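You operate a simulated robot arm through the tools that you are given. There is no shell and no other tool. Be economical: measure what you need, move in short steps, check, and stop when the job is done.

Carry out the task below with a simulated robot arm. There is one attempt and no reset: what you move stays moved.

TASK
Put the faceted glass and the slaw tub on the frying pan.

It is judged by the outcome, as a careful person would: the job done as asked, and still so three seconds after it is handed in. It fails if anything else is knocked over, pushed out of place, dropped, spilled or broken.

THE ROBOT
A 7-joint arm with a two-finger parallel gripper, fixed in place. Base frame: the origin is at the foot of the arm, x ahead of it, y to its left, z up; the work surface is at about z = 760. Lengths are in mm, angles in rad, forces in N, time in s.
With the tool pointing down near the work surface it reaches from about 300 to 700 mm from the base axis. Its first joint turns from -1.152 to 1.152 rad. Payload 1.57 kg.
Tool frame: the origin (TCP) lies between the finger pads and is the grasp point; the fingertips stand 30 mm ahead of it; z points along the fingers, y is the line along which they close. The gripper opens to 110 mm. The fingers are 24 mm wide and 12 mm thick; the gripper's body (48 by 112 mm) begins 78 mm behind the TCP.
Orientation is that of the tool frame in the base frame, as a unit quaternion [w, x, y, z]. With the fingers straight down and closing along the base's y, the tool's x points along the base's -x, its y along +y and its z along -z.

THE INTERFACE
- The arm moves only by the tool nudge_tool. Its argument "motion" is a list of rows, each an object (a shift or turn left out is 0, a gripper value left out holds the last) with "translation": the shift along the tool's x, y, z in mm, a list of three; "turn": the turn, a rotation vector about the tool's x, y, z in rad, a list of three; "fingers": the finger opening in mm, from 0 to 110. In form: [{"translation": [tx, ty, tz], "turn": [wx, wy, wz], "fingers": fingers}, ...]. A call has 1 to 20 rows; each row shifts and turns the commanded pose from where the row before left it, along the tool's axes as they then stand. A row lasts 0.2 s, in which the tool goes at most 50 mm and 0.15 rad; a call with a longer step from one row to the next is refused whole, and so is a gripper value outside its range. A pose out of reach is approached as far as the arm can. The call stops where the force on the tool passes 40 N (or 10 N more than at its start, if that is more) or the arm is blocked; 0.2 s more then pass. The fingers move at their own pace (about 108 mm/s each) and stop on an object; they squeeze with about 42 N. The grip force told is the motor's: it shows also when the fingers shut on nothing. Time passes only in rows, and 0.2 s behind the last, so rows that do not move let the fingers close. It gives the time, the measured TCP pose, the force on the tool (base axes), the opening and the grip force at its end, in the units of the frame above (readings bear some noise), and new pictures: "pictures" is both (left out), scene, wrist or none.
- Cameras (640 x 400 px; columns grow to the right, rows downward): "scene" is fixed at [171.8, -399, 1403.6]; the picture's right is [0.70, -0.72, 0.00], its down [-0.40, -0.39, -0.83] and it looks along [0.59, 0.58, -0.56] (base axes); focal length 373 px, centre (320, 200). "wrist" rides on the gripper at [-36, 0, -80] in the tool frame; the picture's right is [0.00, -1.00, 0.00], its down [0.97, 0.00, -0.24] and it looks along [0.24, 0.00, 0.97] (tool axes); focal length 218 px, centre (320, 200).
- measure_at(camera, pixels): for up to 12 pixels [column, row] of the newest picture of that camera ("zoom" is the newest enlarged one), the place [x, y, z] in the base frame of the surface seen there, good to about 2 mm. No time passes.
- inspect(camera, box): a new picture of the part [left, top, right, bottom] of that camera's present view, enlarged. No time passes.
- sign_off(): hands the job in; it is judged then, once.

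Work in short steps. Measure before you move; look again where a grasp or a placing could have gone wrong, and mend it. You have 60 turns and 120 pictures in all, the two below and enlarged ones among them. Open the gripper and draw the arm clear of the work before you hand the job in, unless the task says otherwise; then end with one line.

The tools are called after "Request:" as a command line: name --argument value ..., lists and objects as JSON in quotes. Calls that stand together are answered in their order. nudge_tool: Moves the arm, as the interface text tells. Its arguments: {"type":"object","properties":{"motion":{"type":"array"},"pictures":{"type":"string","enum":["both","scene","wrist","none"]}},"required":["motion"]} The other tools are called the same way: measure_at (camera, pixels) gives the place of the surface under pixels of a picture; inspect (camera, box) takes an enlarged picture of a part of a camera's view; sign_off () hands the job in.

At the start:

```text
t: 0.0
eef_pos: [430.3, -27.0, 1119.0]
orientation: [-0.001, 0.001, 1.0, 0.001]
contact_force: [-0.1, -0.9, -0.2]
grip_width: 110.0
finger_force: 0.1
```

scene: 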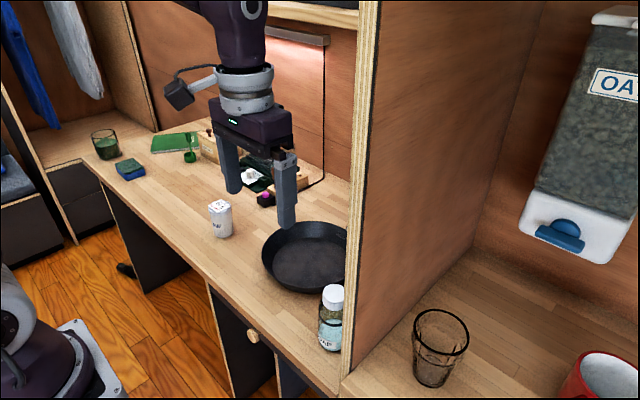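
wrist: 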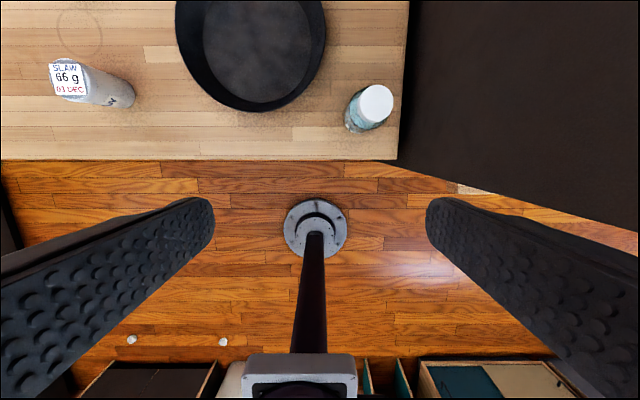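

The slaw tub is near (221,218), the pan near (305,257), a glass at (440,347), and another at (105,145). I'll look closer and measure.

Request:
inspect --camera "scene" --box '[380, 280, 540, 400]'

Request:
inspect --camera "scene" --box '[70, 110, 230, 210]'

Request:
measure_at --camera "scene" --pixels '[[220, 203], [221, 225], [300, 265], [270, 250], [335, 232], [305, 290], [415, 320], [467, 345], [435, 380], [440, 315], [332, 292], [360, 350]]'

Request:
measure_at --camera "wrist" --pixels '[[68, 80], [110, 95], [250, 50], [250, 105], [180, 40], [322, 40], [375, 103], [404, 80], [395, 155], [150, 120], [10, 150]]'

```text
3.33 times, centred on (460, 340) of scene
```

zoom: 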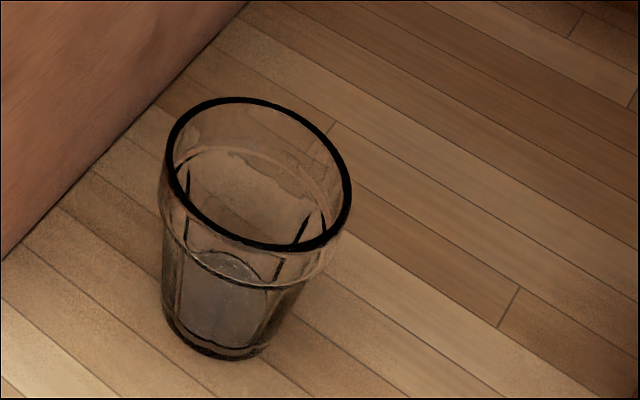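

```text
4.00 times, centred on (150, 160) of scene
```

zoom: 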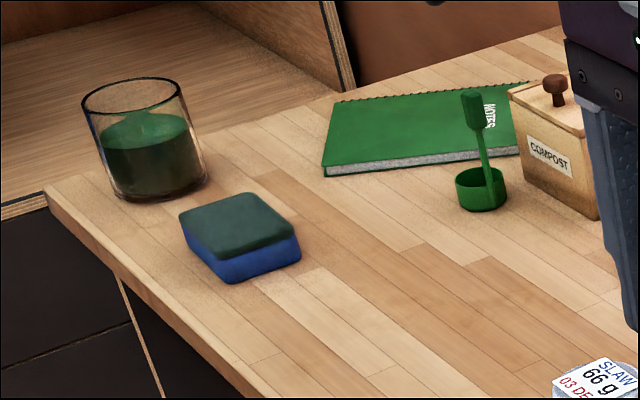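

```text
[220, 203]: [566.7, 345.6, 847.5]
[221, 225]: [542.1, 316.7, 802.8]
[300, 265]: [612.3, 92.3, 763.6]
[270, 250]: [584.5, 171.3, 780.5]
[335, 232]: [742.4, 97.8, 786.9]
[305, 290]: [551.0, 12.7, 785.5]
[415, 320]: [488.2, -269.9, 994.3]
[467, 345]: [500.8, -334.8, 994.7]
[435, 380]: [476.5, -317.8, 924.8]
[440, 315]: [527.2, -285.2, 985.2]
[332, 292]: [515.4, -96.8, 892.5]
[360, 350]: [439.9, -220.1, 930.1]
```

```text
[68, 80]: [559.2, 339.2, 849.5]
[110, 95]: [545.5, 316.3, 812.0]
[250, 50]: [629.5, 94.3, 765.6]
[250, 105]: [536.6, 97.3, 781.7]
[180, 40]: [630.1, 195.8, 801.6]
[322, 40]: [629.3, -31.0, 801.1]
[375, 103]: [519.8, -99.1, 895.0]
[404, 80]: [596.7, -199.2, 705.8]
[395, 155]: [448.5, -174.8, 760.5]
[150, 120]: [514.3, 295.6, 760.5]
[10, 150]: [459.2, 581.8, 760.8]
```

The faceted glass stands on a raised counter to the right of a partition. I measure that counter, the partition and the pan rim.

Request:
inspect --camera "scene" --box '[240, 200, 400, 400]'

Request:
measure_at --camera "scene" --pixels '[[405, 385], [470, 385], [500, 320], [356, 200], [350, 375], [375, 5], [400, 300], [570, 390], [413, 322], [440, 311], [469, 340], [440, 355]]'

Request:
measure_at --camera "scene" --pixels '[[434, 388], [412, 370], [455, 375], [425, 350], [440, 330], [560, 235], [420, 100], [344, 390], [366, 100], [560, 395], [600, 365]]'

```text
2.00 times, centred on (320, 300) of scene
```

zoom: 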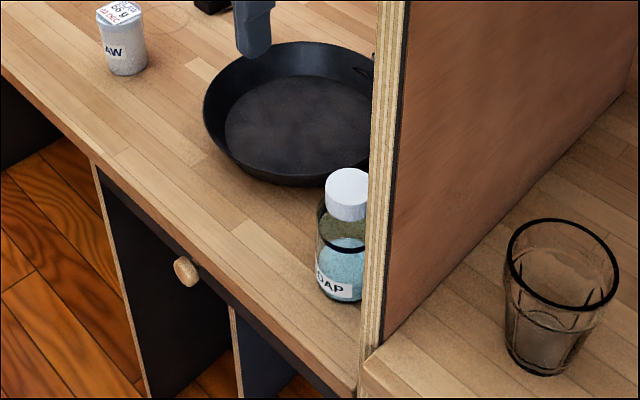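

```text
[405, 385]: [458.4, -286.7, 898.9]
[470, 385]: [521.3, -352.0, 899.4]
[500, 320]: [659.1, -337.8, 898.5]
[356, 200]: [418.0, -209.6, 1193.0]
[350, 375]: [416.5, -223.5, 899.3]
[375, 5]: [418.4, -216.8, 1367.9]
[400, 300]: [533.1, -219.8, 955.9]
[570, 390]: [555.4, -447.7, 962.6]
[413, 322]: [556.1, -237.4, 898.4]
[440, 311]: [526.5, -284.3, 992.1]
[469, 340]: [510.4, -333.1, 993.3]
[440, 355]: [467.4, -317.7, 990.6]
```

```text
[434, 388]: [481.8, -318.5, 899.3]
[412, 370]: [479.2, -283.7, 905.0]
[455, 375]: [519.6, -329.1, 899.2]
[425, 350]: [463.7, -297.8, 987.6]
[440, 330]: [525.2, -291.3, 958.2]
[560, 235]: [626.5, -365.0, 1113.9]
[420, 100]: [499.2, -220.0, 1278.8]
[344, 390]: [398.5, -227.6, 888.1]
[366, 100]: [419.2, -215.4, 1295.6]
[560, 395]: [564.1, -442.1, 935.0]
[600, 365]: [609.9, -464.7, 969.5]
```

The faceted glass is about (497,-302), z 899–993; the partition is y≈-220 and starts at x≈418. I'll do the tub first: move above it at about (555,330).

Request:
nudge_tool --motion '[{"translation": [-10, 35, 8]}, {"translation": [-10, 35, 8]}, {"translation": [-10, 35, 8]}, {"translation": [-10, 35, 8]}, {"translation": [-10, 35, 8]}, {"translation": [-10, 35, 8]}, {"translation": [-10, 35, 8]}, {"translation": [-10, 35, 8]}, {"translation": [-10, 35, 8]}, {"translation": [-10, 35, 8]}, {}]'

```text
t: 2.4
eef_pos: [529.1, 322.5, 1037.8]
orientation: [0.0, -0.001, 1.0, 0.0]
contact_force: [0.7, 0.2, 0.0]
grip_width: 110.0
finger_force: 0.1
```

scene: 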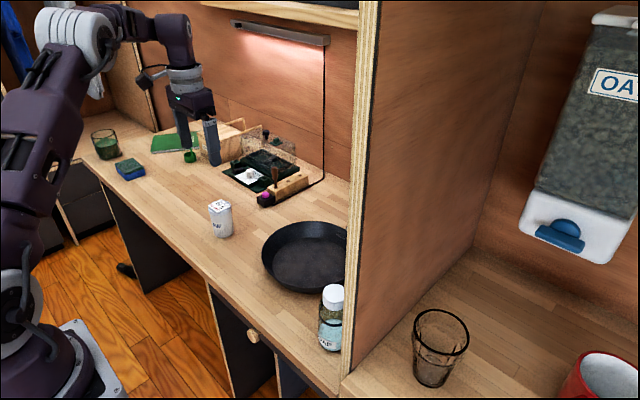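
wrist: 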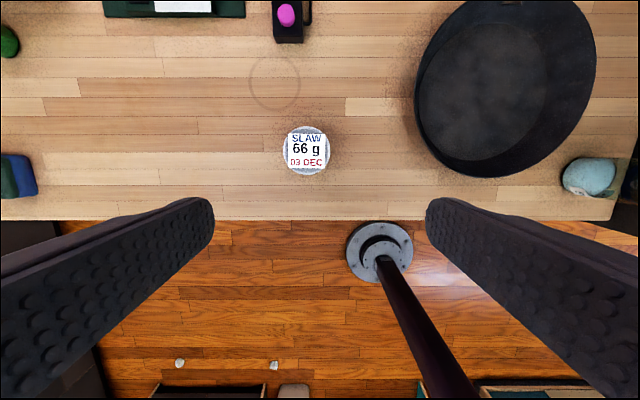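

The tub lid is centred at (307,150). I measure its edges and the pan floor.

Request:
measure_at --camera "wrist" --pixels '[[307, 150], [288, 150], [326, 150], [307, 131], [307, 169], [490, 90], [425, 90], [548, 90], [487, 30], [487, 155], [478, 172], [416, 100]]'

Request:
inspect --camera "wrist" --box '[260, 0, 620, 220]'

Request:
measure_at --camera "scene" --pixels '[[210, 207], [231, 206], [213, 230], [231, 230], [222, 238], [275, 265], [300, 240], [340, 270], [320, 287], [286, 280]]'

```text
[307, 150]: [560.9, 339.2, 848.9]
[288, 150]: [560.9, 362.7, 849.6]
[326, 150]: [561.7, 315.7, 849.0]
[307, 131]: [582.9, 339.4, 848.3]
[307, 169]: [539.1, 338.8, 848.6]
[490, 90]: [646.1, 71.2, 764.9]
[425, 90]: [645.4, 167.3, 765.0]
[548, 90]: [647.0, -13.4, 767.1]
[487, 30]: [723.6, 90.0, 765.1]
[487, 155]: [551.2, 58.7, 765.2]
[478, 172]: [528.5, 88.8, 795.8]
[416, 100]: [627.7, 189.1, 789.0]
```

```text
1.78 times, centred on (440, 110) of wrist
```

zoom: 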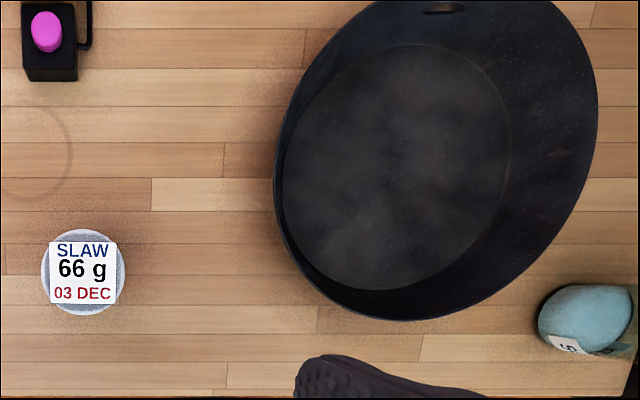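

```text
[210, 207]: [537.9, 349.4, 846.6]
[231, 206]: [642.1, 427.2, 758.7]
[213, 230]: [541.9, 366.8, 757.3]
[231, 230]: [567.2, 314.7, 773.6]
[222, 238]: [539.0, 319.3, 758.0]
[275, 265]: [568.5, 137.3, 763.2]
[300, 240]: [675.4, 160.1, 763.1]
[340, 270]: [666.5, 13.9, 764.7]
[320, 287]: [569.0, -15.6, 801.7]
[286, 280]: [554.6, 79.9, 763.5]
```

The tub is at (561,339), about 48 mm wide and 88 tall. I descend over it to TCP z≈815 and close.

Request:
nudge_tool --motion '[{"translation": [-16, 8, 20]}, {"translation": [-16, 8.5, 20]}, {"translation": [0, 0, 40]}, {"translation": [0, 0, 40]}, {"translation": [0, 0, 40]}, {"translation": [0, 0, 33]}, {"translation": [0, 0, 30]}, {}, {"fingers": 30}, {"fingers": 30}, {"fingers": 30}, {"fingers": 30}]'

```text
t: 5.0
eef_pos: [566.3, 340.5, 815.1]
orientation: [0.0, 0.0, 1.0, 0.0]
contact_force: [-0.1, 1.1, -0.9]
grip_width: 56.7
finger_force: 41.8
```

scene: 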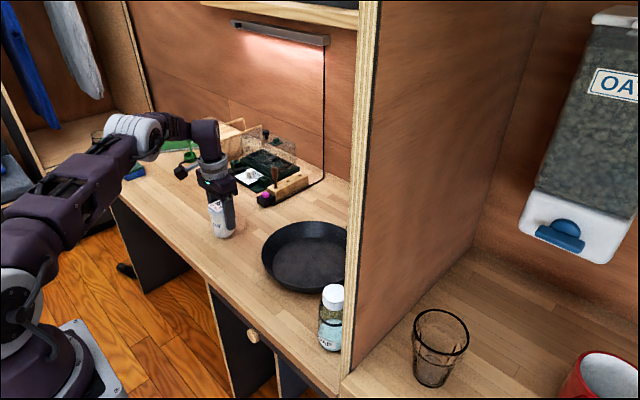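
wrist: 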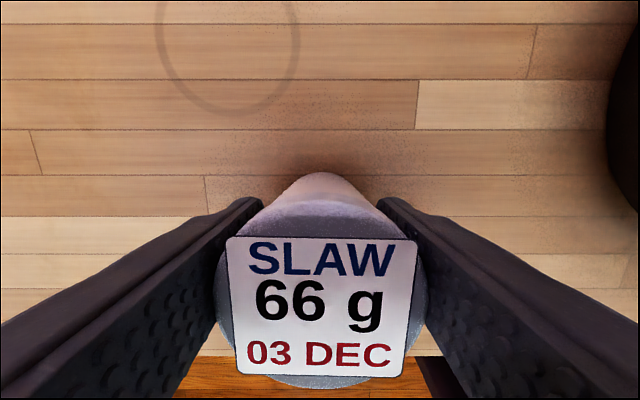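

The grip holds at 56.7 mm. I lift and carry it to the far part of the pan, TCP (682,102).

Request:
nudge_tool --motion '[{"translation": [0, 0, -20]}, {"translation": [0, 0, -40]}, {"translation": [0, 0, -35]}, {"translation": [-12, -24, 0]}, {"translation": [-12, -24, 0]}, {"translation": [-12, -24, 0]}, {"translation": [-12, -24, 0]}, {"translation": [-12, -24, 0]}, {"translation": [-12, -24, 0]}, {"translation": [-12, -24, 0]}, {"translation": [-12, -24, 0]}, {"translation": [-10, -24, 0]}, {"translation": [-10, -23, 0]}, {}]'

```text
t: 8.0
eef_pos: [677.9, 101.4, 910.8]
orientation: [0.001, 0.0, 1.0, -0.001]
contact_force: [0.1, 0.6, 0.8]
grip_width: 30.0
finger_force: 0.1
```

scene: 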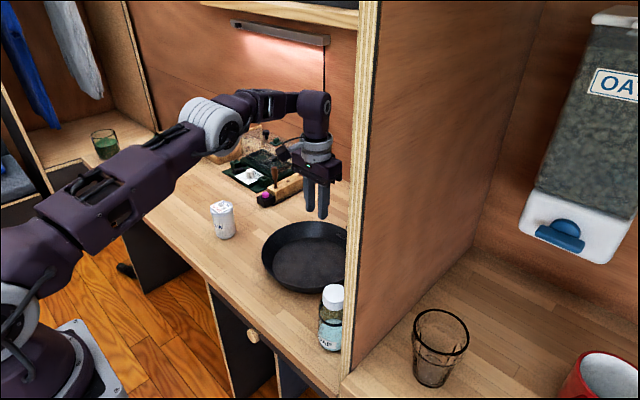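
wrist: 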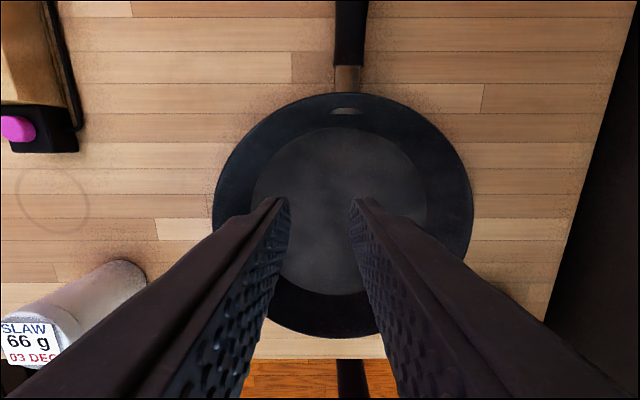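

The tub slipped out of the grip: it still stands near (222,220). I look at it closely.

Request:
inspect --camera "scene" --box '[182, 185, 262, 250]'

Request:
measure_at --camera "scene" --pixels '[[222, 203], [213, 206], [231, 206], [222, 215], [222, 225], [222, 233], [218, 225], [228, 225], [215, 215], [231, 215]]'

```text
6.15 times, centred on (222, 218) of scene
```

zoom: 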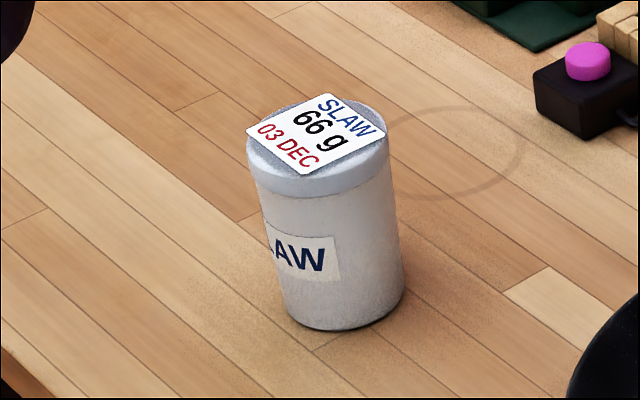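

```text
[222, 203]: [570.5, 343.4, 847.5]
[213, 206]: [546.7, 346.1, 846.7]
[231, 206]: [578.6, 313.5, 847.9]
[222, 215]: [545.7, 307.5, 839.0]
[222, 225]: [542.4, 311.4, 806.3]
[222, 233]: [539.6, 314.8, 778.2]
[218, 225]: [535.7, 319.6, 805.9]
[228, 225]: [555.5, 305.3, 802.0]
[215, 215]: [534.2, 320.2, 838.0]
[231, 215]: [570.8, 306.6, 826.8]
```

The tub is still standing, nearly in place, about 60 mm wide. I go back above it with the fingers open and look.

Request:
nudge_tool --motion '[{"translation": [0, 0, -20], "fingers": 110}, {"translation": [12, 24, -20]}, {"translation": [12, 24, 0]}, {"translation": [12, 24, 0]}, {"translation": [12, 24, 0]}, {"translation": [12, 24, 0]}, {"translation": [12, 24, 0]}, {"translation": [12, 24, 0]}, {"translation": [12, 24, 0]}, {"translation": [12, 24, 0]}, {"translation": [12, 18, 0]}, {}]' --pictures "wrist"

```text
t: 10.6
eef_pos: [556.7, 334.8, 951.1]
orientation: [0.0, 0.0, 1.0, 0.0]
contact_force: [0.4, -0.3, -1.1]
grip_width: 109.6
finger_force: 0.0
```

wrist: 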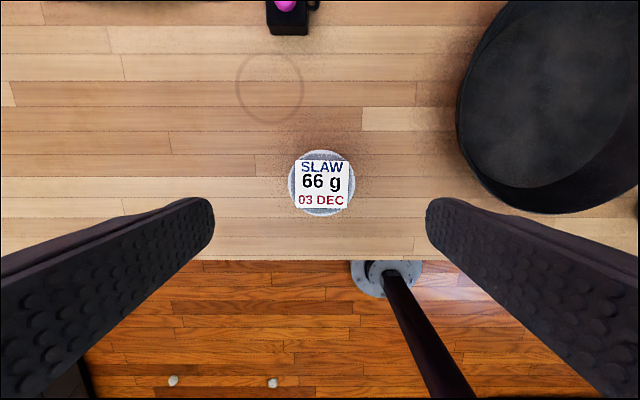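

Request:
measure_at --camera "wrist" --pixels '[[321, 183], [290, 183], [353, 183], [321, 152], [321, 214]]'

Request:
inspect --camera "wrist" --box '[260, 130, 380, 240]'

```text
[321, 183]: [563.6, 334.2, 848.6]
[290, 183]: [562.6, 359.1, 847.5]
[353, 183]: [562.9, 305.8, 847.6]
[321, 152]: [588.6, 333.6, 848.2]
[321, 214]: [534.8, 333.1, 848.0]
```

```text
3.64 times, centred on (320, 185) of wrist
```

zoom: 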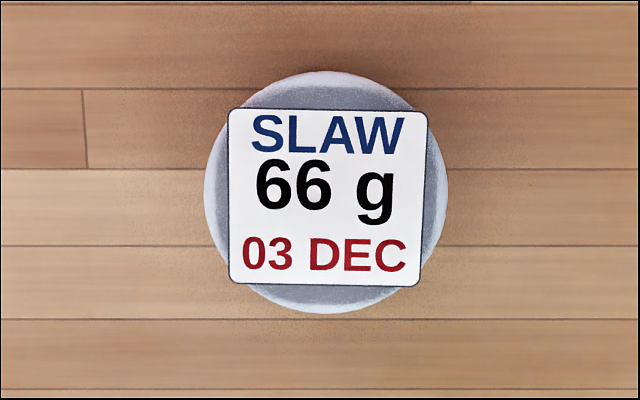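

The tub's centre is (562,333). I grasp lower this time (TCP z≈800), close fully, and lift slowly.

Request:
nudge_tool --motion '[{"translation": [-5.5, -2, 30]}, {"translation": [0, 0, 40]}, {"translation": [0, 0, 40]}, {"translation": [0, 0, 30]}, {"translation": [0, 0, 11]}, {}, {"fingers": 0}, {"fingers": 0}, {"fingers": 0}, {"fingers": 0}, {"translation": [0, 0, -2]}, {"translation": [0, 0, -3]}, {"translation": [0, 0, -3]}, {"translation": [0, 0, -3]}, {"translation": [0, 0, -4]}]'

```text
t: 13.8
eef_pos: [565.2, 333.5, 814.1]
orientation: [0.0, 0.001, 1.0, 0.0]
contact_force: [0.1, -0.9, -1.2]
grip_width: 56.6
finger_force: 41.9
```

scene: 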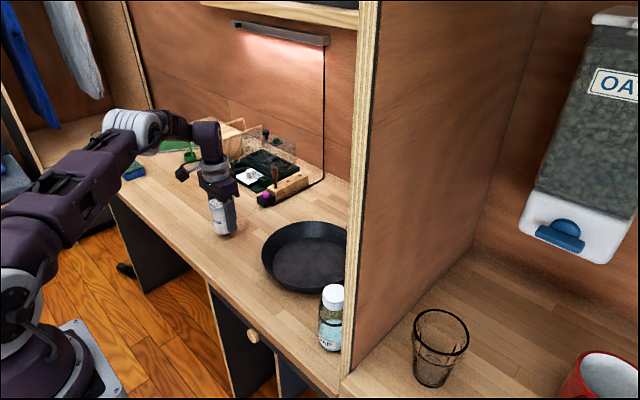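
wrist: 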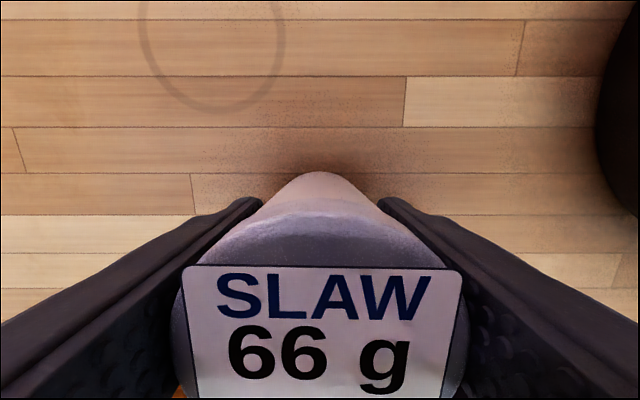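

Checking whether the tub rose with the fingers.

Request:
measure_at --camera "wrist" --pixels '[[321, 310], [321, 350], [250, 310]]'

Request:
inspect --camera "scene" --box '[182, 165, 272, 250]'

```text
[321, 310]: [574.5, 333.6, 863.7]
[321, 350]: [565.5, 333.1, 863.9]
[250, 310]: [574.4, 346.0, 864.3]
```

```text
4.71 times, centred on (227, 208) of scene
```

zoom: 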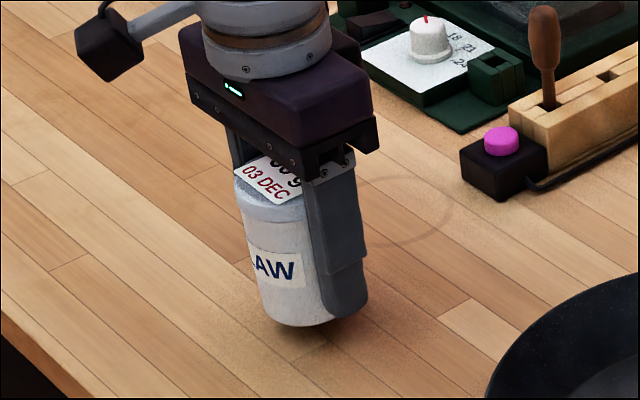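

It rose 15 mm with the fingers. I continue lifting gently.

Request:
nudge_tool --motion '[{"translation": [0, 0, -4]}, {"translation": [0, 0, -5]}, {"translation": [0, 0, -6]}, {"translation": [0, 0, -6]}, {"translation": [0, 0, -7]}, {"translation": [0, 0, -7]}, {"translation": [0, 0, -7]}, {"translation": [0, 0, -6]}, {"translation": [0, 0, -5]}, {"translation": [0, 0, -3]}, {"translation": [0, -3, 0]}, {"translation": [-2, -5, 0]}, {"translation": [-4, -7, 0]}, {"translation": [-5, -9, 0]}, {"translation": [-5, -9, 0]}, {"translation": [-5, -9, 0]}, {"translation": [-5, -9, 0]}, {"translation": [-4, -7, 0]}, {"translation": [-2, -4, 0]}]'

```text
t: 17.8
eef_pos: [595.1, 269.7, 869.7]
orientation: [0.001, 0.001, 1.0, -0.001]
contact_force: [-0.2, -0.9, -2.1]
grip_width: 56.3
finger_force: 42.1
```

scene: 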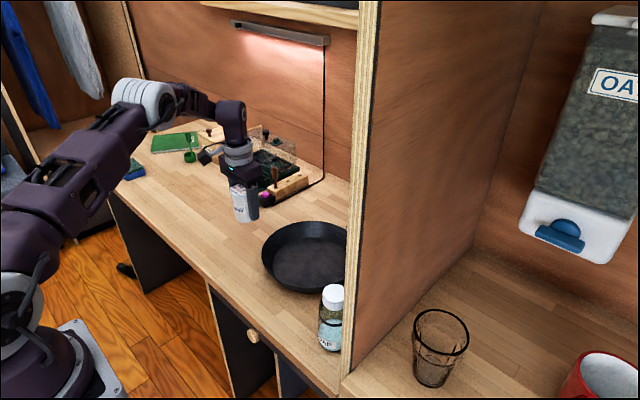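
wrist: 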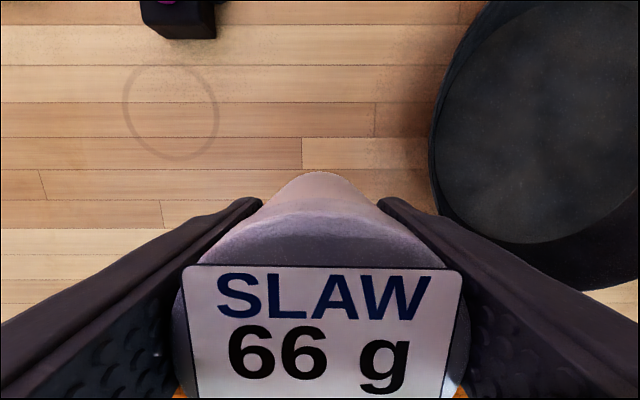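

Held well. I carry on toward (680,102) with a little more height.

Request:
nudge_tool --motion '[{"translation": [-2, -3, -2]}, {"translation": [-3, -6, -3]}, {"translation": [-5, -9, -4]}, {"translation": [-6, -12, -4]}, {"translation": [-6, -12, 0]}, {"translation": [-6, -12, 0]}, {"translation": [-6, -12, 0]}, {"translation": [-6, -12, 0]}, {"translation": [-6, -12, 0]}, {"translation": [-6, -12, 0]}, {"translation": [-6, -12, 0]}, {"translation": [-6, -12, 0]}, {"translation": [-6, -12, 0]}, {"translation": [-5, -10, 0]}, {"translation": [-4, -9, 0]}, {"translation": [-3, -6, 0]}, {"translation": [-2, -4, 0]}, {}]'

```text
t: 21.6
eef_pos: [679.0, 103.2, 882.3]
orientation: [0.0, 0.0, 1.0, 0.0]
contact_force: [-0.4, 0.3, -0.6]
grip_width: 56.5
finger_force: 42.1
```

scene: 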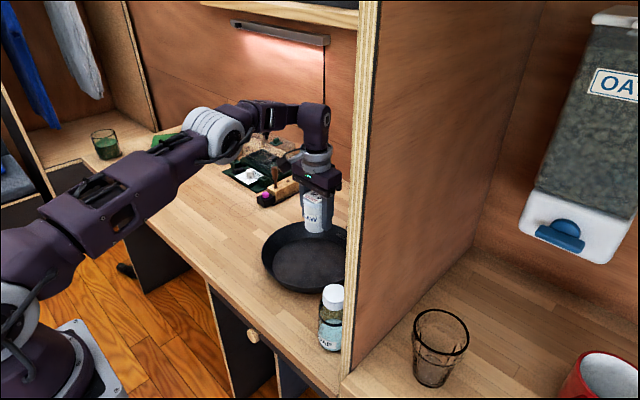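
wrist: 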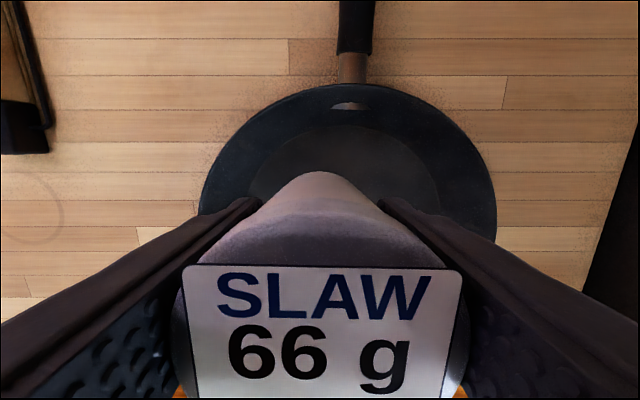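

Over the pan. I lower about 78 mm, slowing at the end.

Request:
nudge_tool --motion '[{"translation": [0, 0, 4]}, {"translation": [0, 0, 8]}, {"translation": [0, 0, 8]}, {"translation": [0, 0, 8]}, {"translation": [0, 0, 8]}, {"translation": [0, 0, 8]}, {"translation": [0, 0, 8]}, {"translation": [0, 0, 7]}, {"translation": [0, 0, 6]}, {"translation": [0, 0, 5]}, {"translation": [0, 0, 4]}, {"translation": [0, 0, 2]}, {"translation": [0, 0, 1]}, {}]'

Request:
measure_at --camera "wrist" --pixels '[[321, 310], [321, 350]]'

```text
t: 24.6
eef_pos: [680.2, 102.6, 806.0]
orientation: [0.0, -0.001, 1.0, 0.0]
contact_force: [0.0, -0.2, -1.0]
grip_width: 56.5
finger_force: 42.1
```

scene: 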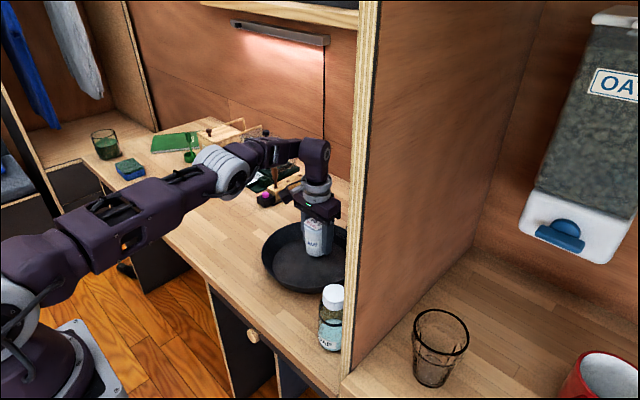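
wrist: 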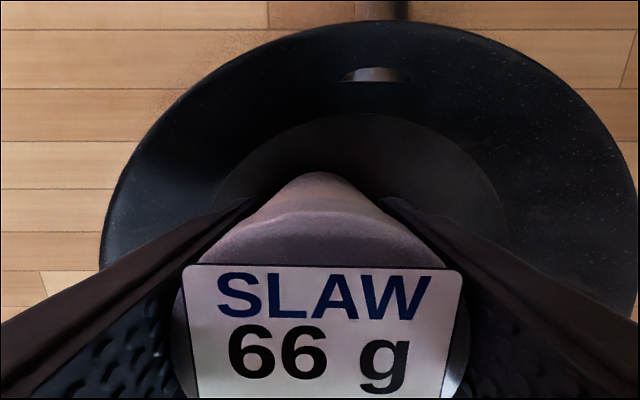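

```text
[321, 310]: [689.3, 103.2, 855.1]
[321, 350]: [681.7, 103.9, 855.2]
```

The lid is at 855, so the bottom is ~2 mm above the pan floor. I lower in 1 mm steps, then release.

Request:
nudge_tool --motion '[{"translation": [0, 0, 1]}, {"translation": [0, 0, 1]}, {}]' --pictures "none"

```text
t: 25.4
eef_pos: [680.5, 102.9, 805.5]
orientation: [0.0, 0.0, 1.0, -0.001]
contact_force: [-0.8, -0.5, 1.9]
grip_width: 56.7
finger_force: 42.3
```

Request:
nudge_tool --motion '[{"translation": [0, 0, 1]}, {}, {"fingers": 66}, {"fingers": 72}, {"fingers": 76}, {}, {"translation": [0, 0, -20]}, {"translation": [0, 0, -40]}, {"translation": [0, 0, -40]}, {"translation": [0, 0, -40]}, {"translation": [0, 0, -40]}, {"translation": [30, 0, -30]}, {"translation": [40, 0, -20]}, {}]'

```text
t: 28.4
eef_pos: [609.9, 100.2, 1033.0]
orientation: [-0.001, 0.001, 1.0, 0.0]
contact_force: [0.1, 0.8, 0.1]
grip_width: 76.0
finger_force: 0.1
```

scene: 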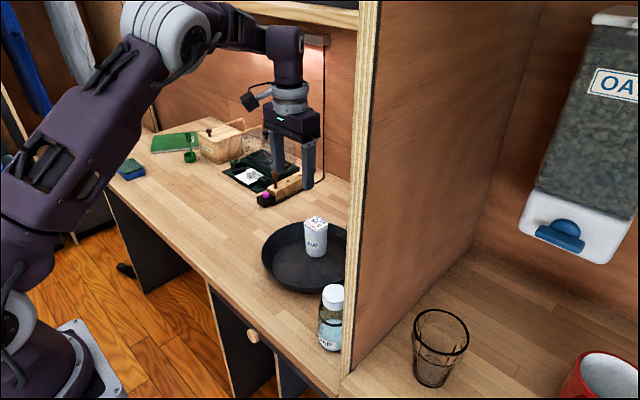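
wrist: 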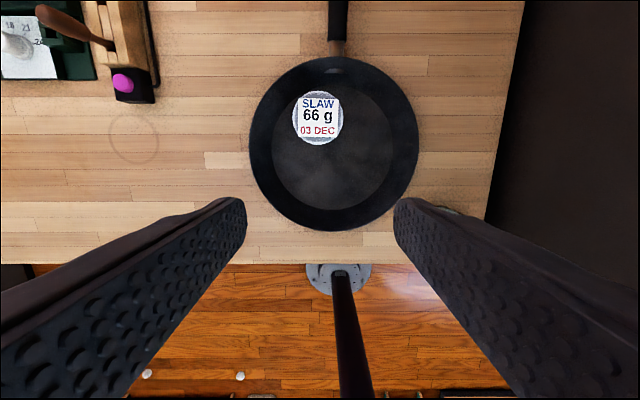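

The tub stands in the pan. I now withdraw from there and retreat to about (400,-20,1130), and tilt the tool 0.6 rad forward so the wrist stays outside the bay.

Request:
nudge_tool --motion '[{"translation": [35, -15, -15], "fingers": 100}, {"translation": [35, -15, -15]}, {"translation": [35, -15, -15]}, {"translation": [35, -20, -15]}, {"translation": [35, -25, -15]}, {"translation": [35, -30, -15]}, {"turn": [0, -0.12, 0]}, {"turn": [0, -0.12, 0]}, {"turn": [0, -0.12, 0]}, {"turn": [0, -0.12, 0]}, {"turn": [0, -0.12, 0]}, {}]'

```text
t: 31.0
eef_pos: [400.1, -15.9, 1123.7]
orientation: [0.296, 0.0, 0.955, 0.0]
contact_force: [-0.1, -0.1, -0.8]
grip_width: 100.2
finger_force: 0.0
```

scene: 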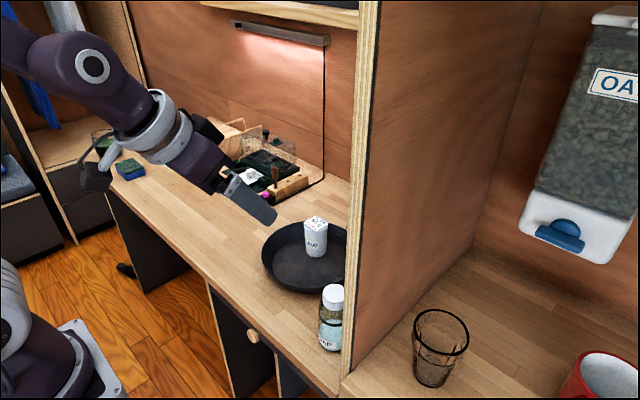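
wrist: 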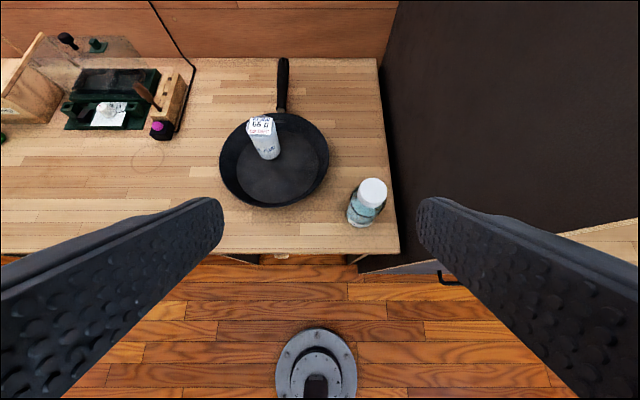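

The tilt works. I slide back to x≈365 and across to y≈-303, in front of the glass bay.

Request:
nudge_tool --motion '[{"translation": [18.4, 0, -4]}, {"translation": [18.4, -20, -4]}, {"translation": [0, -30, 0]}, {"translation": [0, -30, 0]}, {"translation": [0, -30, 0]}, {"translation": [0, -30, 0]}, {"translation": [0, -30, 0]}, {"translation": [0, -30, 0]}, {"translation": [0, -30, 0]}, {"translation": [0, -30, 0]}, {"translation": [0, -27, 0]}, {}]'

```text
t: 33.6
eef_pos: [364.5, -301.2, 1107.2]
orientation: [0.295, 0.0, 0.956, 0.0]
contact_force: [0.5, 0.0, 0.1]
grip_width: 99.6
finger_force: 0.1
```

scene: 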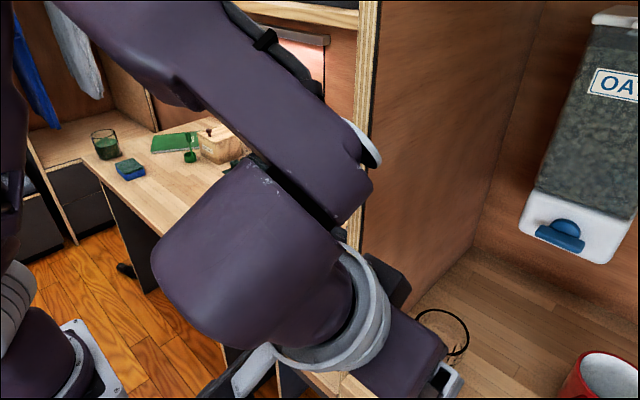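
wrist: 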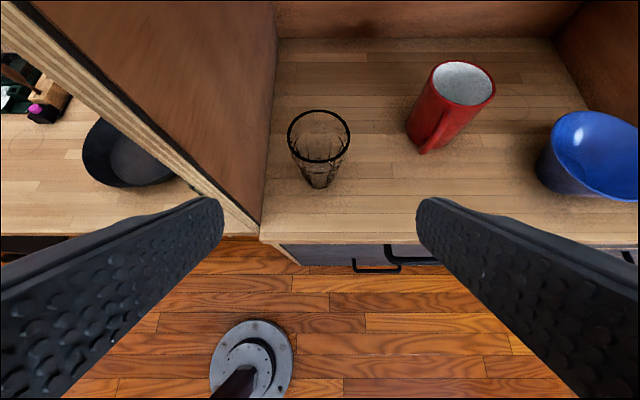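

The wrist view shows the glass at (318,150) centred between the fingers. I check glass rim coordinates and how close the arm link is to the partition edge.

Request:
measure_at --camera "wrist" --pixels '[[289, 135], [349, 135], [318, 111], [318, 161], [318, 186], [308, 185], [328, 185], [254, 228], [410, 140]]'

Request:
measure_at --camera "scene" --pixels '[[366, 190], [376, 160], [355, 220], [400, 285], [440, 340], [385, 310], [330, 130]]'

Request:
inspect --camera "wrist" --box '[270, 90, 370, 210]'

```text
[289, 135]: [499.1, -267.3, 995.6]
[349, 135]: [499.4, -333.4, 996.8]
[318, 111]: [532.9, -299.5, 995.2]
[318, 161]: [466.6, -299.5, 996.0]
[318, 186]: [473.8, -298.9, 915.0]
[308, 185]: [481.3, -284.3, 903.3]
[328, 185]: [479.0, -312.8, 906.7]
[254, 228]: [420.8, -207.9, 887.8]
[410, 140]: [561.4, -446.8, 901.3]
```

```text
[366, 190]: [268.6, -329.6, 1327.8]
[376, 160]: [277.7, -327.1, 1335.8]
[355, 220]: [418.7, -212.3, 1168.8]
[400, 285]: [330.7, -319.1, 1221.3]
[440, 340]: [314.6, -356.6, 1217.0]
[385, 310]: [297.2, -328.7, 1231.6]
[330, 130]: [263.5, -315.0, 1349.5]
```

```text
3.33 times, centred on (320, 150) of wrist
```

zoom: 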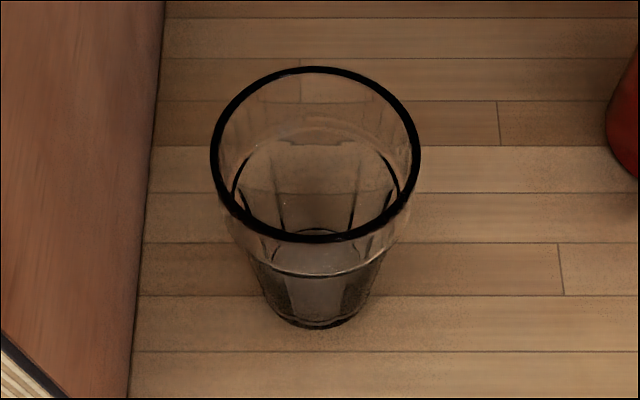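

Glass axis is (499,-300), rim z 996, radius 34. I tilt a further 0.2 rad to keep the wrist well outside, line up, and advance most of the way.

Request:
nudge_tool --motion '[{"turn": [0, -0.1, 0]}, {"turn": [0, -0.1, 0]}, {"translation": [12.5, 0, -13]}, {}, {"translation": [0, 0, 25]}, {"translation": [0, 0, 25]}, {"translation": [0, 0, 25]}, {"translation": [0, 0, 25]}, {}]'

```text
t: 35.6
eef_pos: [418.5, -303.0, 1040.2]
orientation: [0.39, 0.0, 0.921, 0.0]
contact_force: [0.2, -0.6, 0.3]
grip_width: 100.1
finger_force: 0.0
```

scene: 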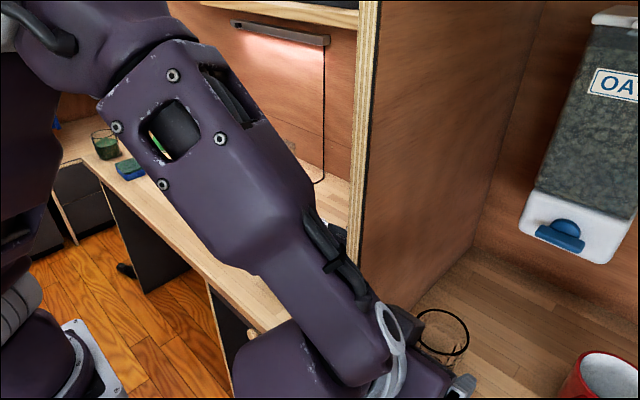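
wrist: 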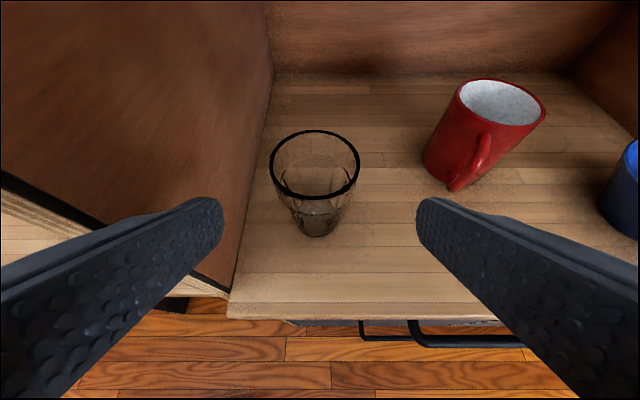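

Aligned; about 115 mm remain along the tool axis. I advance to the grasp without closing.

Request:
nudge_tool --motion '[{"translation": [3, 1.5, 20]}, {"translation": [0, 0, 20]}, {"translation": [0, 0, 20]}, {"translation": [0, 0, 20]}, {"translation": [0, 0, 20]}, {"translation": [0, 0, 14]}, {}]'

```text
t: 37.2
eef_pos: [500.2, -301.2, 956.9]
orientation: [0.389, 0.0, 0.921, 0.0]
contact_force: [0.3, -0.5, 0.0]
grip_width: 100.0
finger_force: 0.1
```

scene: 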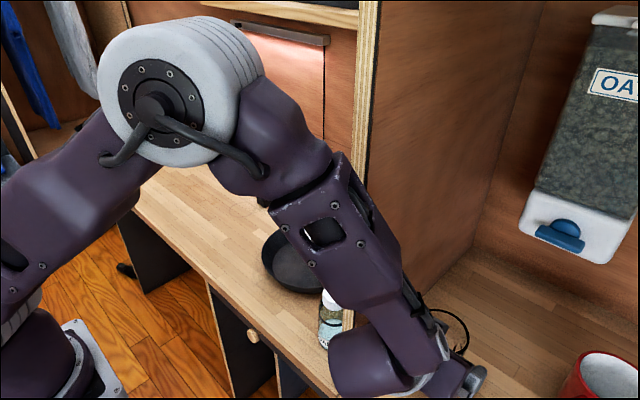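
wrist: 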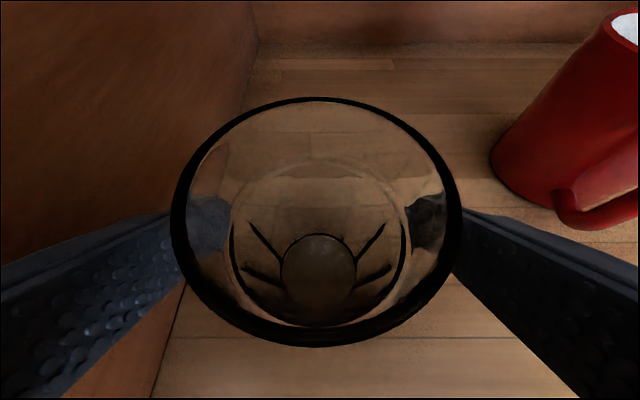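

The glass is centred between the fingers and looks empty. I close and lift slowly a few mm.

Request:
nudge_tool --motion '[{"fingers": 80}, {"fingers": 70}, {"fingers": 60}, {"fingers": 50}, {"fingers": 40}, {"fingers": 40}, {"translation": [-1.4, 0, -1.4]}, {"translation": [-2.2, 0, -2.1]}, {"translation": [-2.2, 0, -2.1]}, {"translation": [-2.9, 0, -2.8]}, {"translation": [-2.9, 0, -2.8]}, {}]'

Request:
measure_at --camera "wrist" --pixels '[[318, 98], [318, 345], [320, 340], [174, 210], [460, 210]]'

```text
t: 39.8
eef_pos: [498.5, -300.6, 974.4]
orientation: [0.391, 0.0, 0.921, 0.0]
contact_force: [0.1, -0.9, -2.6]
grip_width: 69.3
finger_force: 42.2
```

scene: 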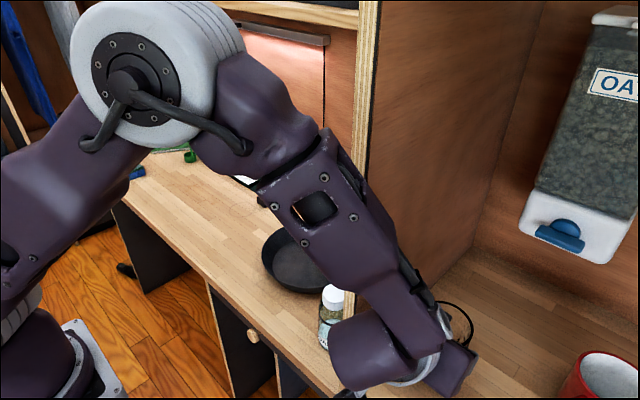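
wrist: 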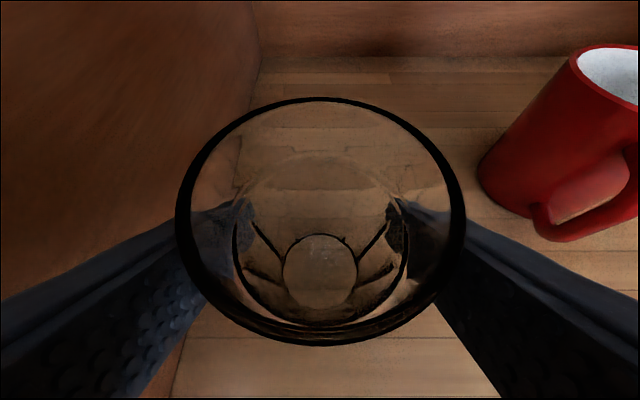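

```text
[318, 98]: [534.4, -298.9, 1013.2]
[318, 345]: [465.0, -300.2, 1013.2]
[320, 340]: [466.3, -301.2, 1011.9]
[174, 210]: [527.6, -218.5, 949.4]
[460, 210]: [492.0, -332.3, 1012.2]
```

The rim rose 17 mm with the fingers, level. I retreat back along the tool axis (up and out of the bay).

Request:
nudge_tool --motion '[{"translation": [0, 0, -3]}, {"translation": [0, 0, -6]}, {"translation": [0, 0, -9]}, {"translation": [0, 0, -11]}, {"translation": [0, 0, -12]}, {"translation": [0, 0, -12]}, {"translation": [0, 0, -12]}, {"translation": [0, 0, -12]}, {"translation": [0, 0, -12]}, {"translation": [0, 0, -12]}, {"translation": [0, 0, -12]}, {"translation": [0, 0, -12]}, {"translation": [0, 0, -12]}, {"translation": [0, 0, -12]}, {"translation": [0, 0, -12]}, {"translation": [0, 0, -12]}, {"translation": [0, 0, -11]}, {"translation": [0, 0, -9]}, {"translation": [0, 0, -6]}, {"translation": [0, 0, -3]}]'

```text
t: 44.0
eef_pos: [352.9, -300.7, 1115.8]
orientation: [0.39, 0.0, 0.921, 0.0]
contact_force: [0.6, 0.5, -1.7]
grip_width: 69.6
finger_force: 41.9
```

scene: 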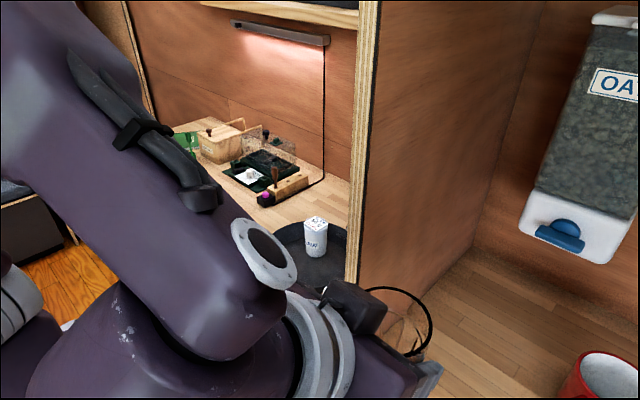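
wrist: 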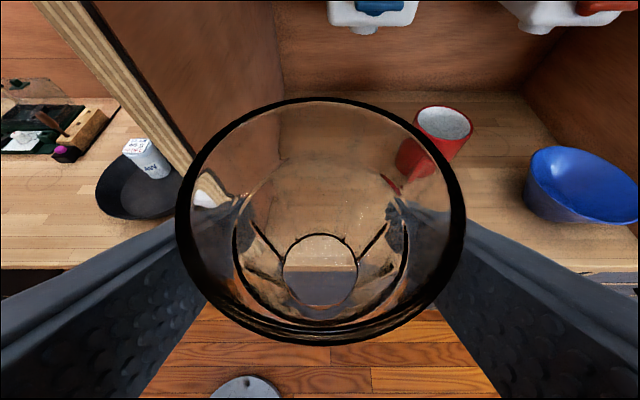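

Now clear of the bay (x≈353). I slide left past the partition edge at this x.

Request:
nudge_tool --motion '[{"translation": [0, 4, 0]}, {"translation": [0, 8, 0]}, {"translation": [0, 12, 0]}, {"translation": [0, 15, 0]}, {"translation": [0, 15, 0]}, {"translation": [0, 15, 0]}, {"translation": [0, 15, 0]}, {"translation": [0, 15, 0]}, {"translation": [0, 15, 0]}, {"translation": [0, 15, 0]}, {"translation": [0, 15, 0]}, {"translation": [0, 15, 0]}, {"translation": [0, 12, 0]}, {"translation": [0, 10, 0]}, {"translation": [0, 6, 0]}, {"translation": [0, 3, 0]}]'

```text
t: 47.4
eef_pos: [353.8, -112.2, 1114.5]
orientation: [0.389, -0.001, 0.921, 0.001]
contact_force: [-1.1, -1.4, -2.0]
grip_width: 69.4
finger_force: 42.0
```

scene: 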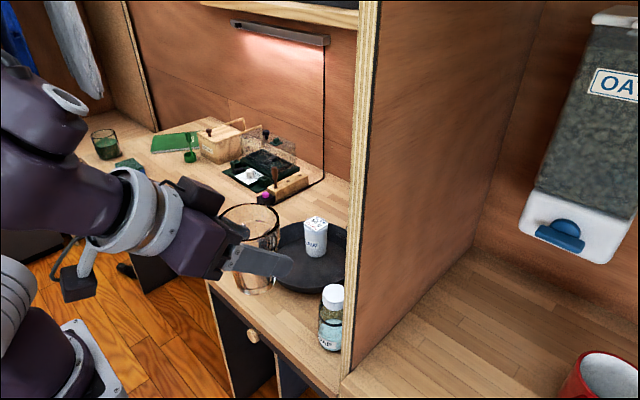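
wrist: 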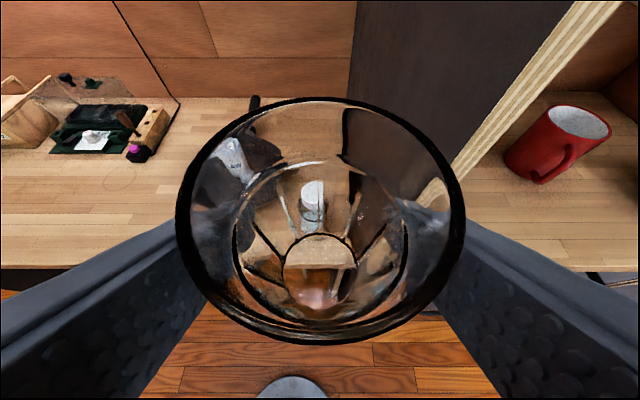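

Past the partition. I carry the glass over the pan to about (597,66,960).

Request:
nudge_tool --motion '[{"translation": [-1, 3.2, 5]}, {"translation": [-2.1, 6.3, 10]}, {"translation": [-3.5, 10.6, 16.8]}, {"translation": [-3.5, 10.6, 16.8]}, {"translation": [-3.5, 10.6, 16.8]}, {"translation": [-3.5, 10.6, 16.8]}, {"translation": [-3.5, 10.6, 16.8]}, {"translation": [-3.5, 10.6, 16.8]}, {"translation": [-3.5, 10.6, 16.8]}, {"translation": [-3.5, 10.6, 16.8]}, {"translation": [-3.5, 10.6, 16.8]}, {"translation": [-3.5, 10.6, 16.8]}, {"translation": [-3.5, 10.6, 16.8]}, {"translation": [-3.5, 10.6, 16.8]}, {"translation": [-3.5, 10.6, 16.8]}, {"translation": [-3.5, 10.6, 16.8]}, {"translation": [-3.5, 10.6, 16.8]}, {"translation": [-2.1, 6.3, 10]}, {"translation": [-1, 3.2, 5]}, {}]'

```text
t: 51.6
eef_pos: [594.3, 63.9, 962.7]
orientation: [0.39, 0.0, 0.921, 0.001]
contact_force: [-0.6, 0.7, -2.7]
grip_width: 69.5
finger_force: 42.1
out of reach, approached as far as the arm can: row 6
```

scene: 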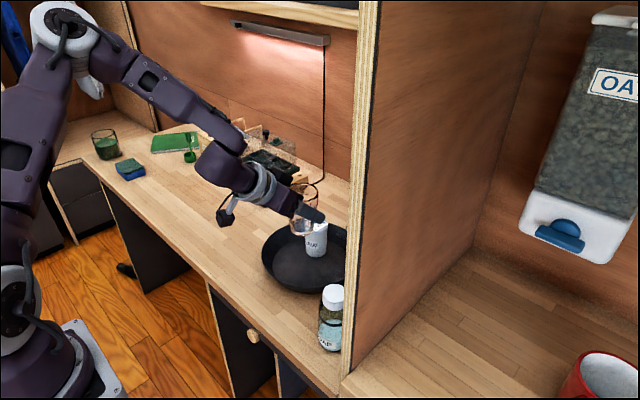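
wrist: 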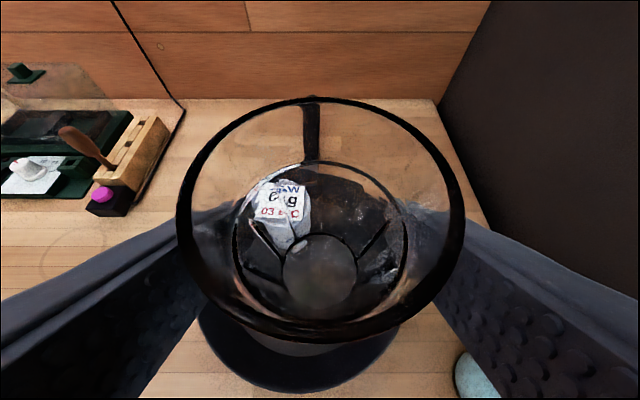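

In position. I lower vertically about 130 mm, then check.

Request:
nudge_tool --motion '[{"translation": [3, 0, 2.9]}, {"translation": [5, 0, 4.9]}, {"translation": [7.2, 0, 7]}, {"translation": [7.2, 0, 7]}, {"translation": [7.2, 0, 7]}, {"translation": [7.2, 0, 7]}, {"translation": [7.2, 0, 7]}, {"translation": [7.2, 0, 7]}, {"translation": [7.2, 0, 7]}, {"translation": [7.2, 0, 7]}, {"translation": [7.2, 0, 7]}, {"translation": [6, 0, 5.8]}, {"translation": [5, 0, 4.9]}, {"translation": [4, 0, 3.9]}, {"translation": [3, 0, 2.9]}, {"translation": [2, 0, 1.9]}, {}]'

Request:
measure_at --camera "wrist" --pixels '[[318, 98], [318, 345], [320, 340], [178, 210], [460, 210]]'

Request:
inspect --camera "scene" --box '[240, 180, 360, 300]'

```text
t: 55.2
eef_pos: [595.2, 63.9, 831.6]
orientation: [0.39, 0.0, 0.921, 0.0]
contact_force: [0.3, -0.2, -2.4]
grip_width: 69.3
finger_force: 42.2
```

scene: 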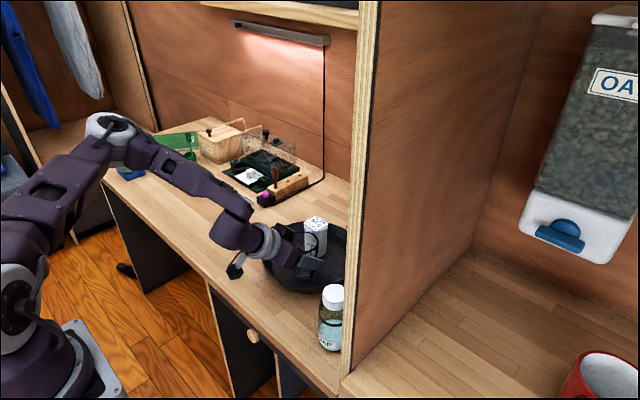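
wrist: 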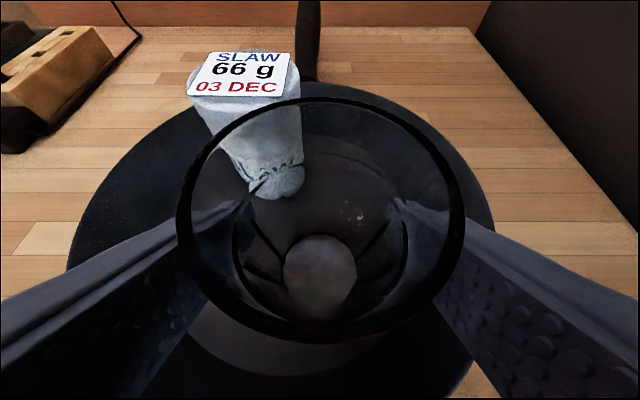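

```text
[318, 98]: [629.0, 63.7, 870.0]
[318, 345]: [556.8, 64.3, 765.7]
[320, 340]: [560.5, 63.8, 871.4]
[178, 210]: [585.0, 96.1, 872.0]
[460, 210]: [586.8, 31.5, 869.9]
```

```text
3.33 times, centred on (300, 240) of scene
```

zoom: 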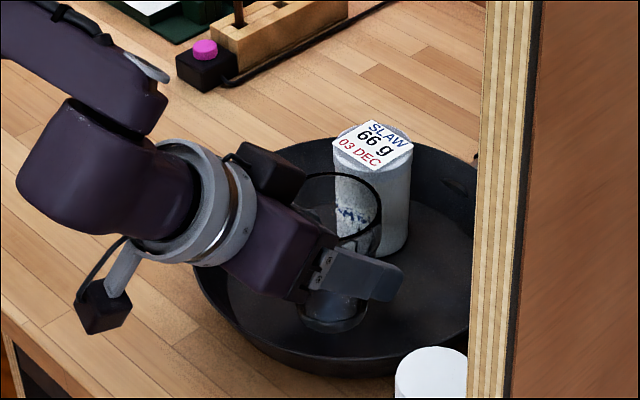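

Rim at 870, so about 10 mm to go. I check that the box hanging beneath the wrist at (237,270) has clearance.

Request:
measure_at --camera "scene" --pixels '[[236, 270], [234, 276], [240, 272], [252, 255], [300, 270], [318, 277]]'

Request:
nudge_tool --motion '[{"translation": [1.5, 0, 1.4]}, {"translation": [1.5, 0, 1.4]}, {"translation": [1.4, 0, 1.4]}, {"translation": [0.7, 0, 0.7]}, {}]' --pictures "none"

```text
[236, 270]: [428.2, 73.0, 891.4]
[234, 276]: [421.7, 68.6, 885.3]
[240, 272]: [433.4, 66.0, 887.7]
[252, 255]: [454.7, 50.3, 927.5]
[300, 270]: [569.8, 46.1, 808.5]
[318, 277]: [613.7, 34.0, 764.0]
```

```text
t: 56.4
eef_pos: [593.1, 63.6, 826.1]
orientation: [0.39, 0.0, 0.921, 0.0]
contact_force: [-0.2, 0.0, -2.0]
grip_width: 69.3
finger_force: 41.5
```

Clear by over 100 mm. About 4–5 mm remain; I go down in 1 mm steps watching the force.

Request:
nudge_tool --motion '[{"translation": [0.7, 0, 0.7]}, {"translation": [0.7, 0, 0.7]}, {"translation": [0.7, 0, 0.7]}, {}]' --pictures "wrist"

Request:
measure_at --camera "wrist" --pixels '[[318, 98], [320, 340], [178, 210], [460, 210]]'

```text
t: 57.4
eef_pos: [594.3, 64.0, 822.5]
orientation: [0.39, -0.001, 0.921, 0.0]
contact_force: [-0.6, 0.2, 0.0]
grip_width: 69.4
finger_force: 42.0
```

wrist: 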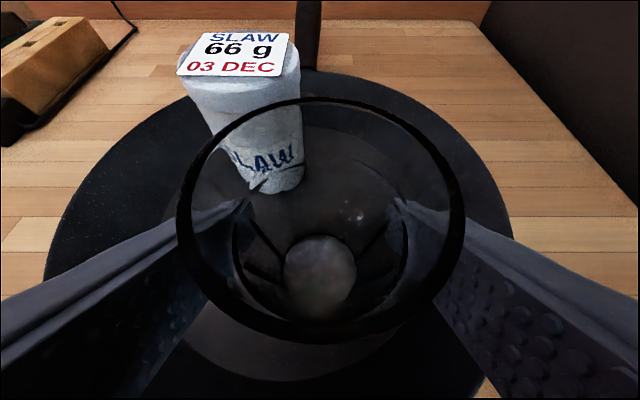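

```text
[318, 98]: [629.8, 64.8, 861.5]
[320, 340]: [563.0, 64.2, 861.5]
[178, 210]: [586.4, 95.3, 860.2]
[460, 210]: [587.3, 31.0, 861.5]
```

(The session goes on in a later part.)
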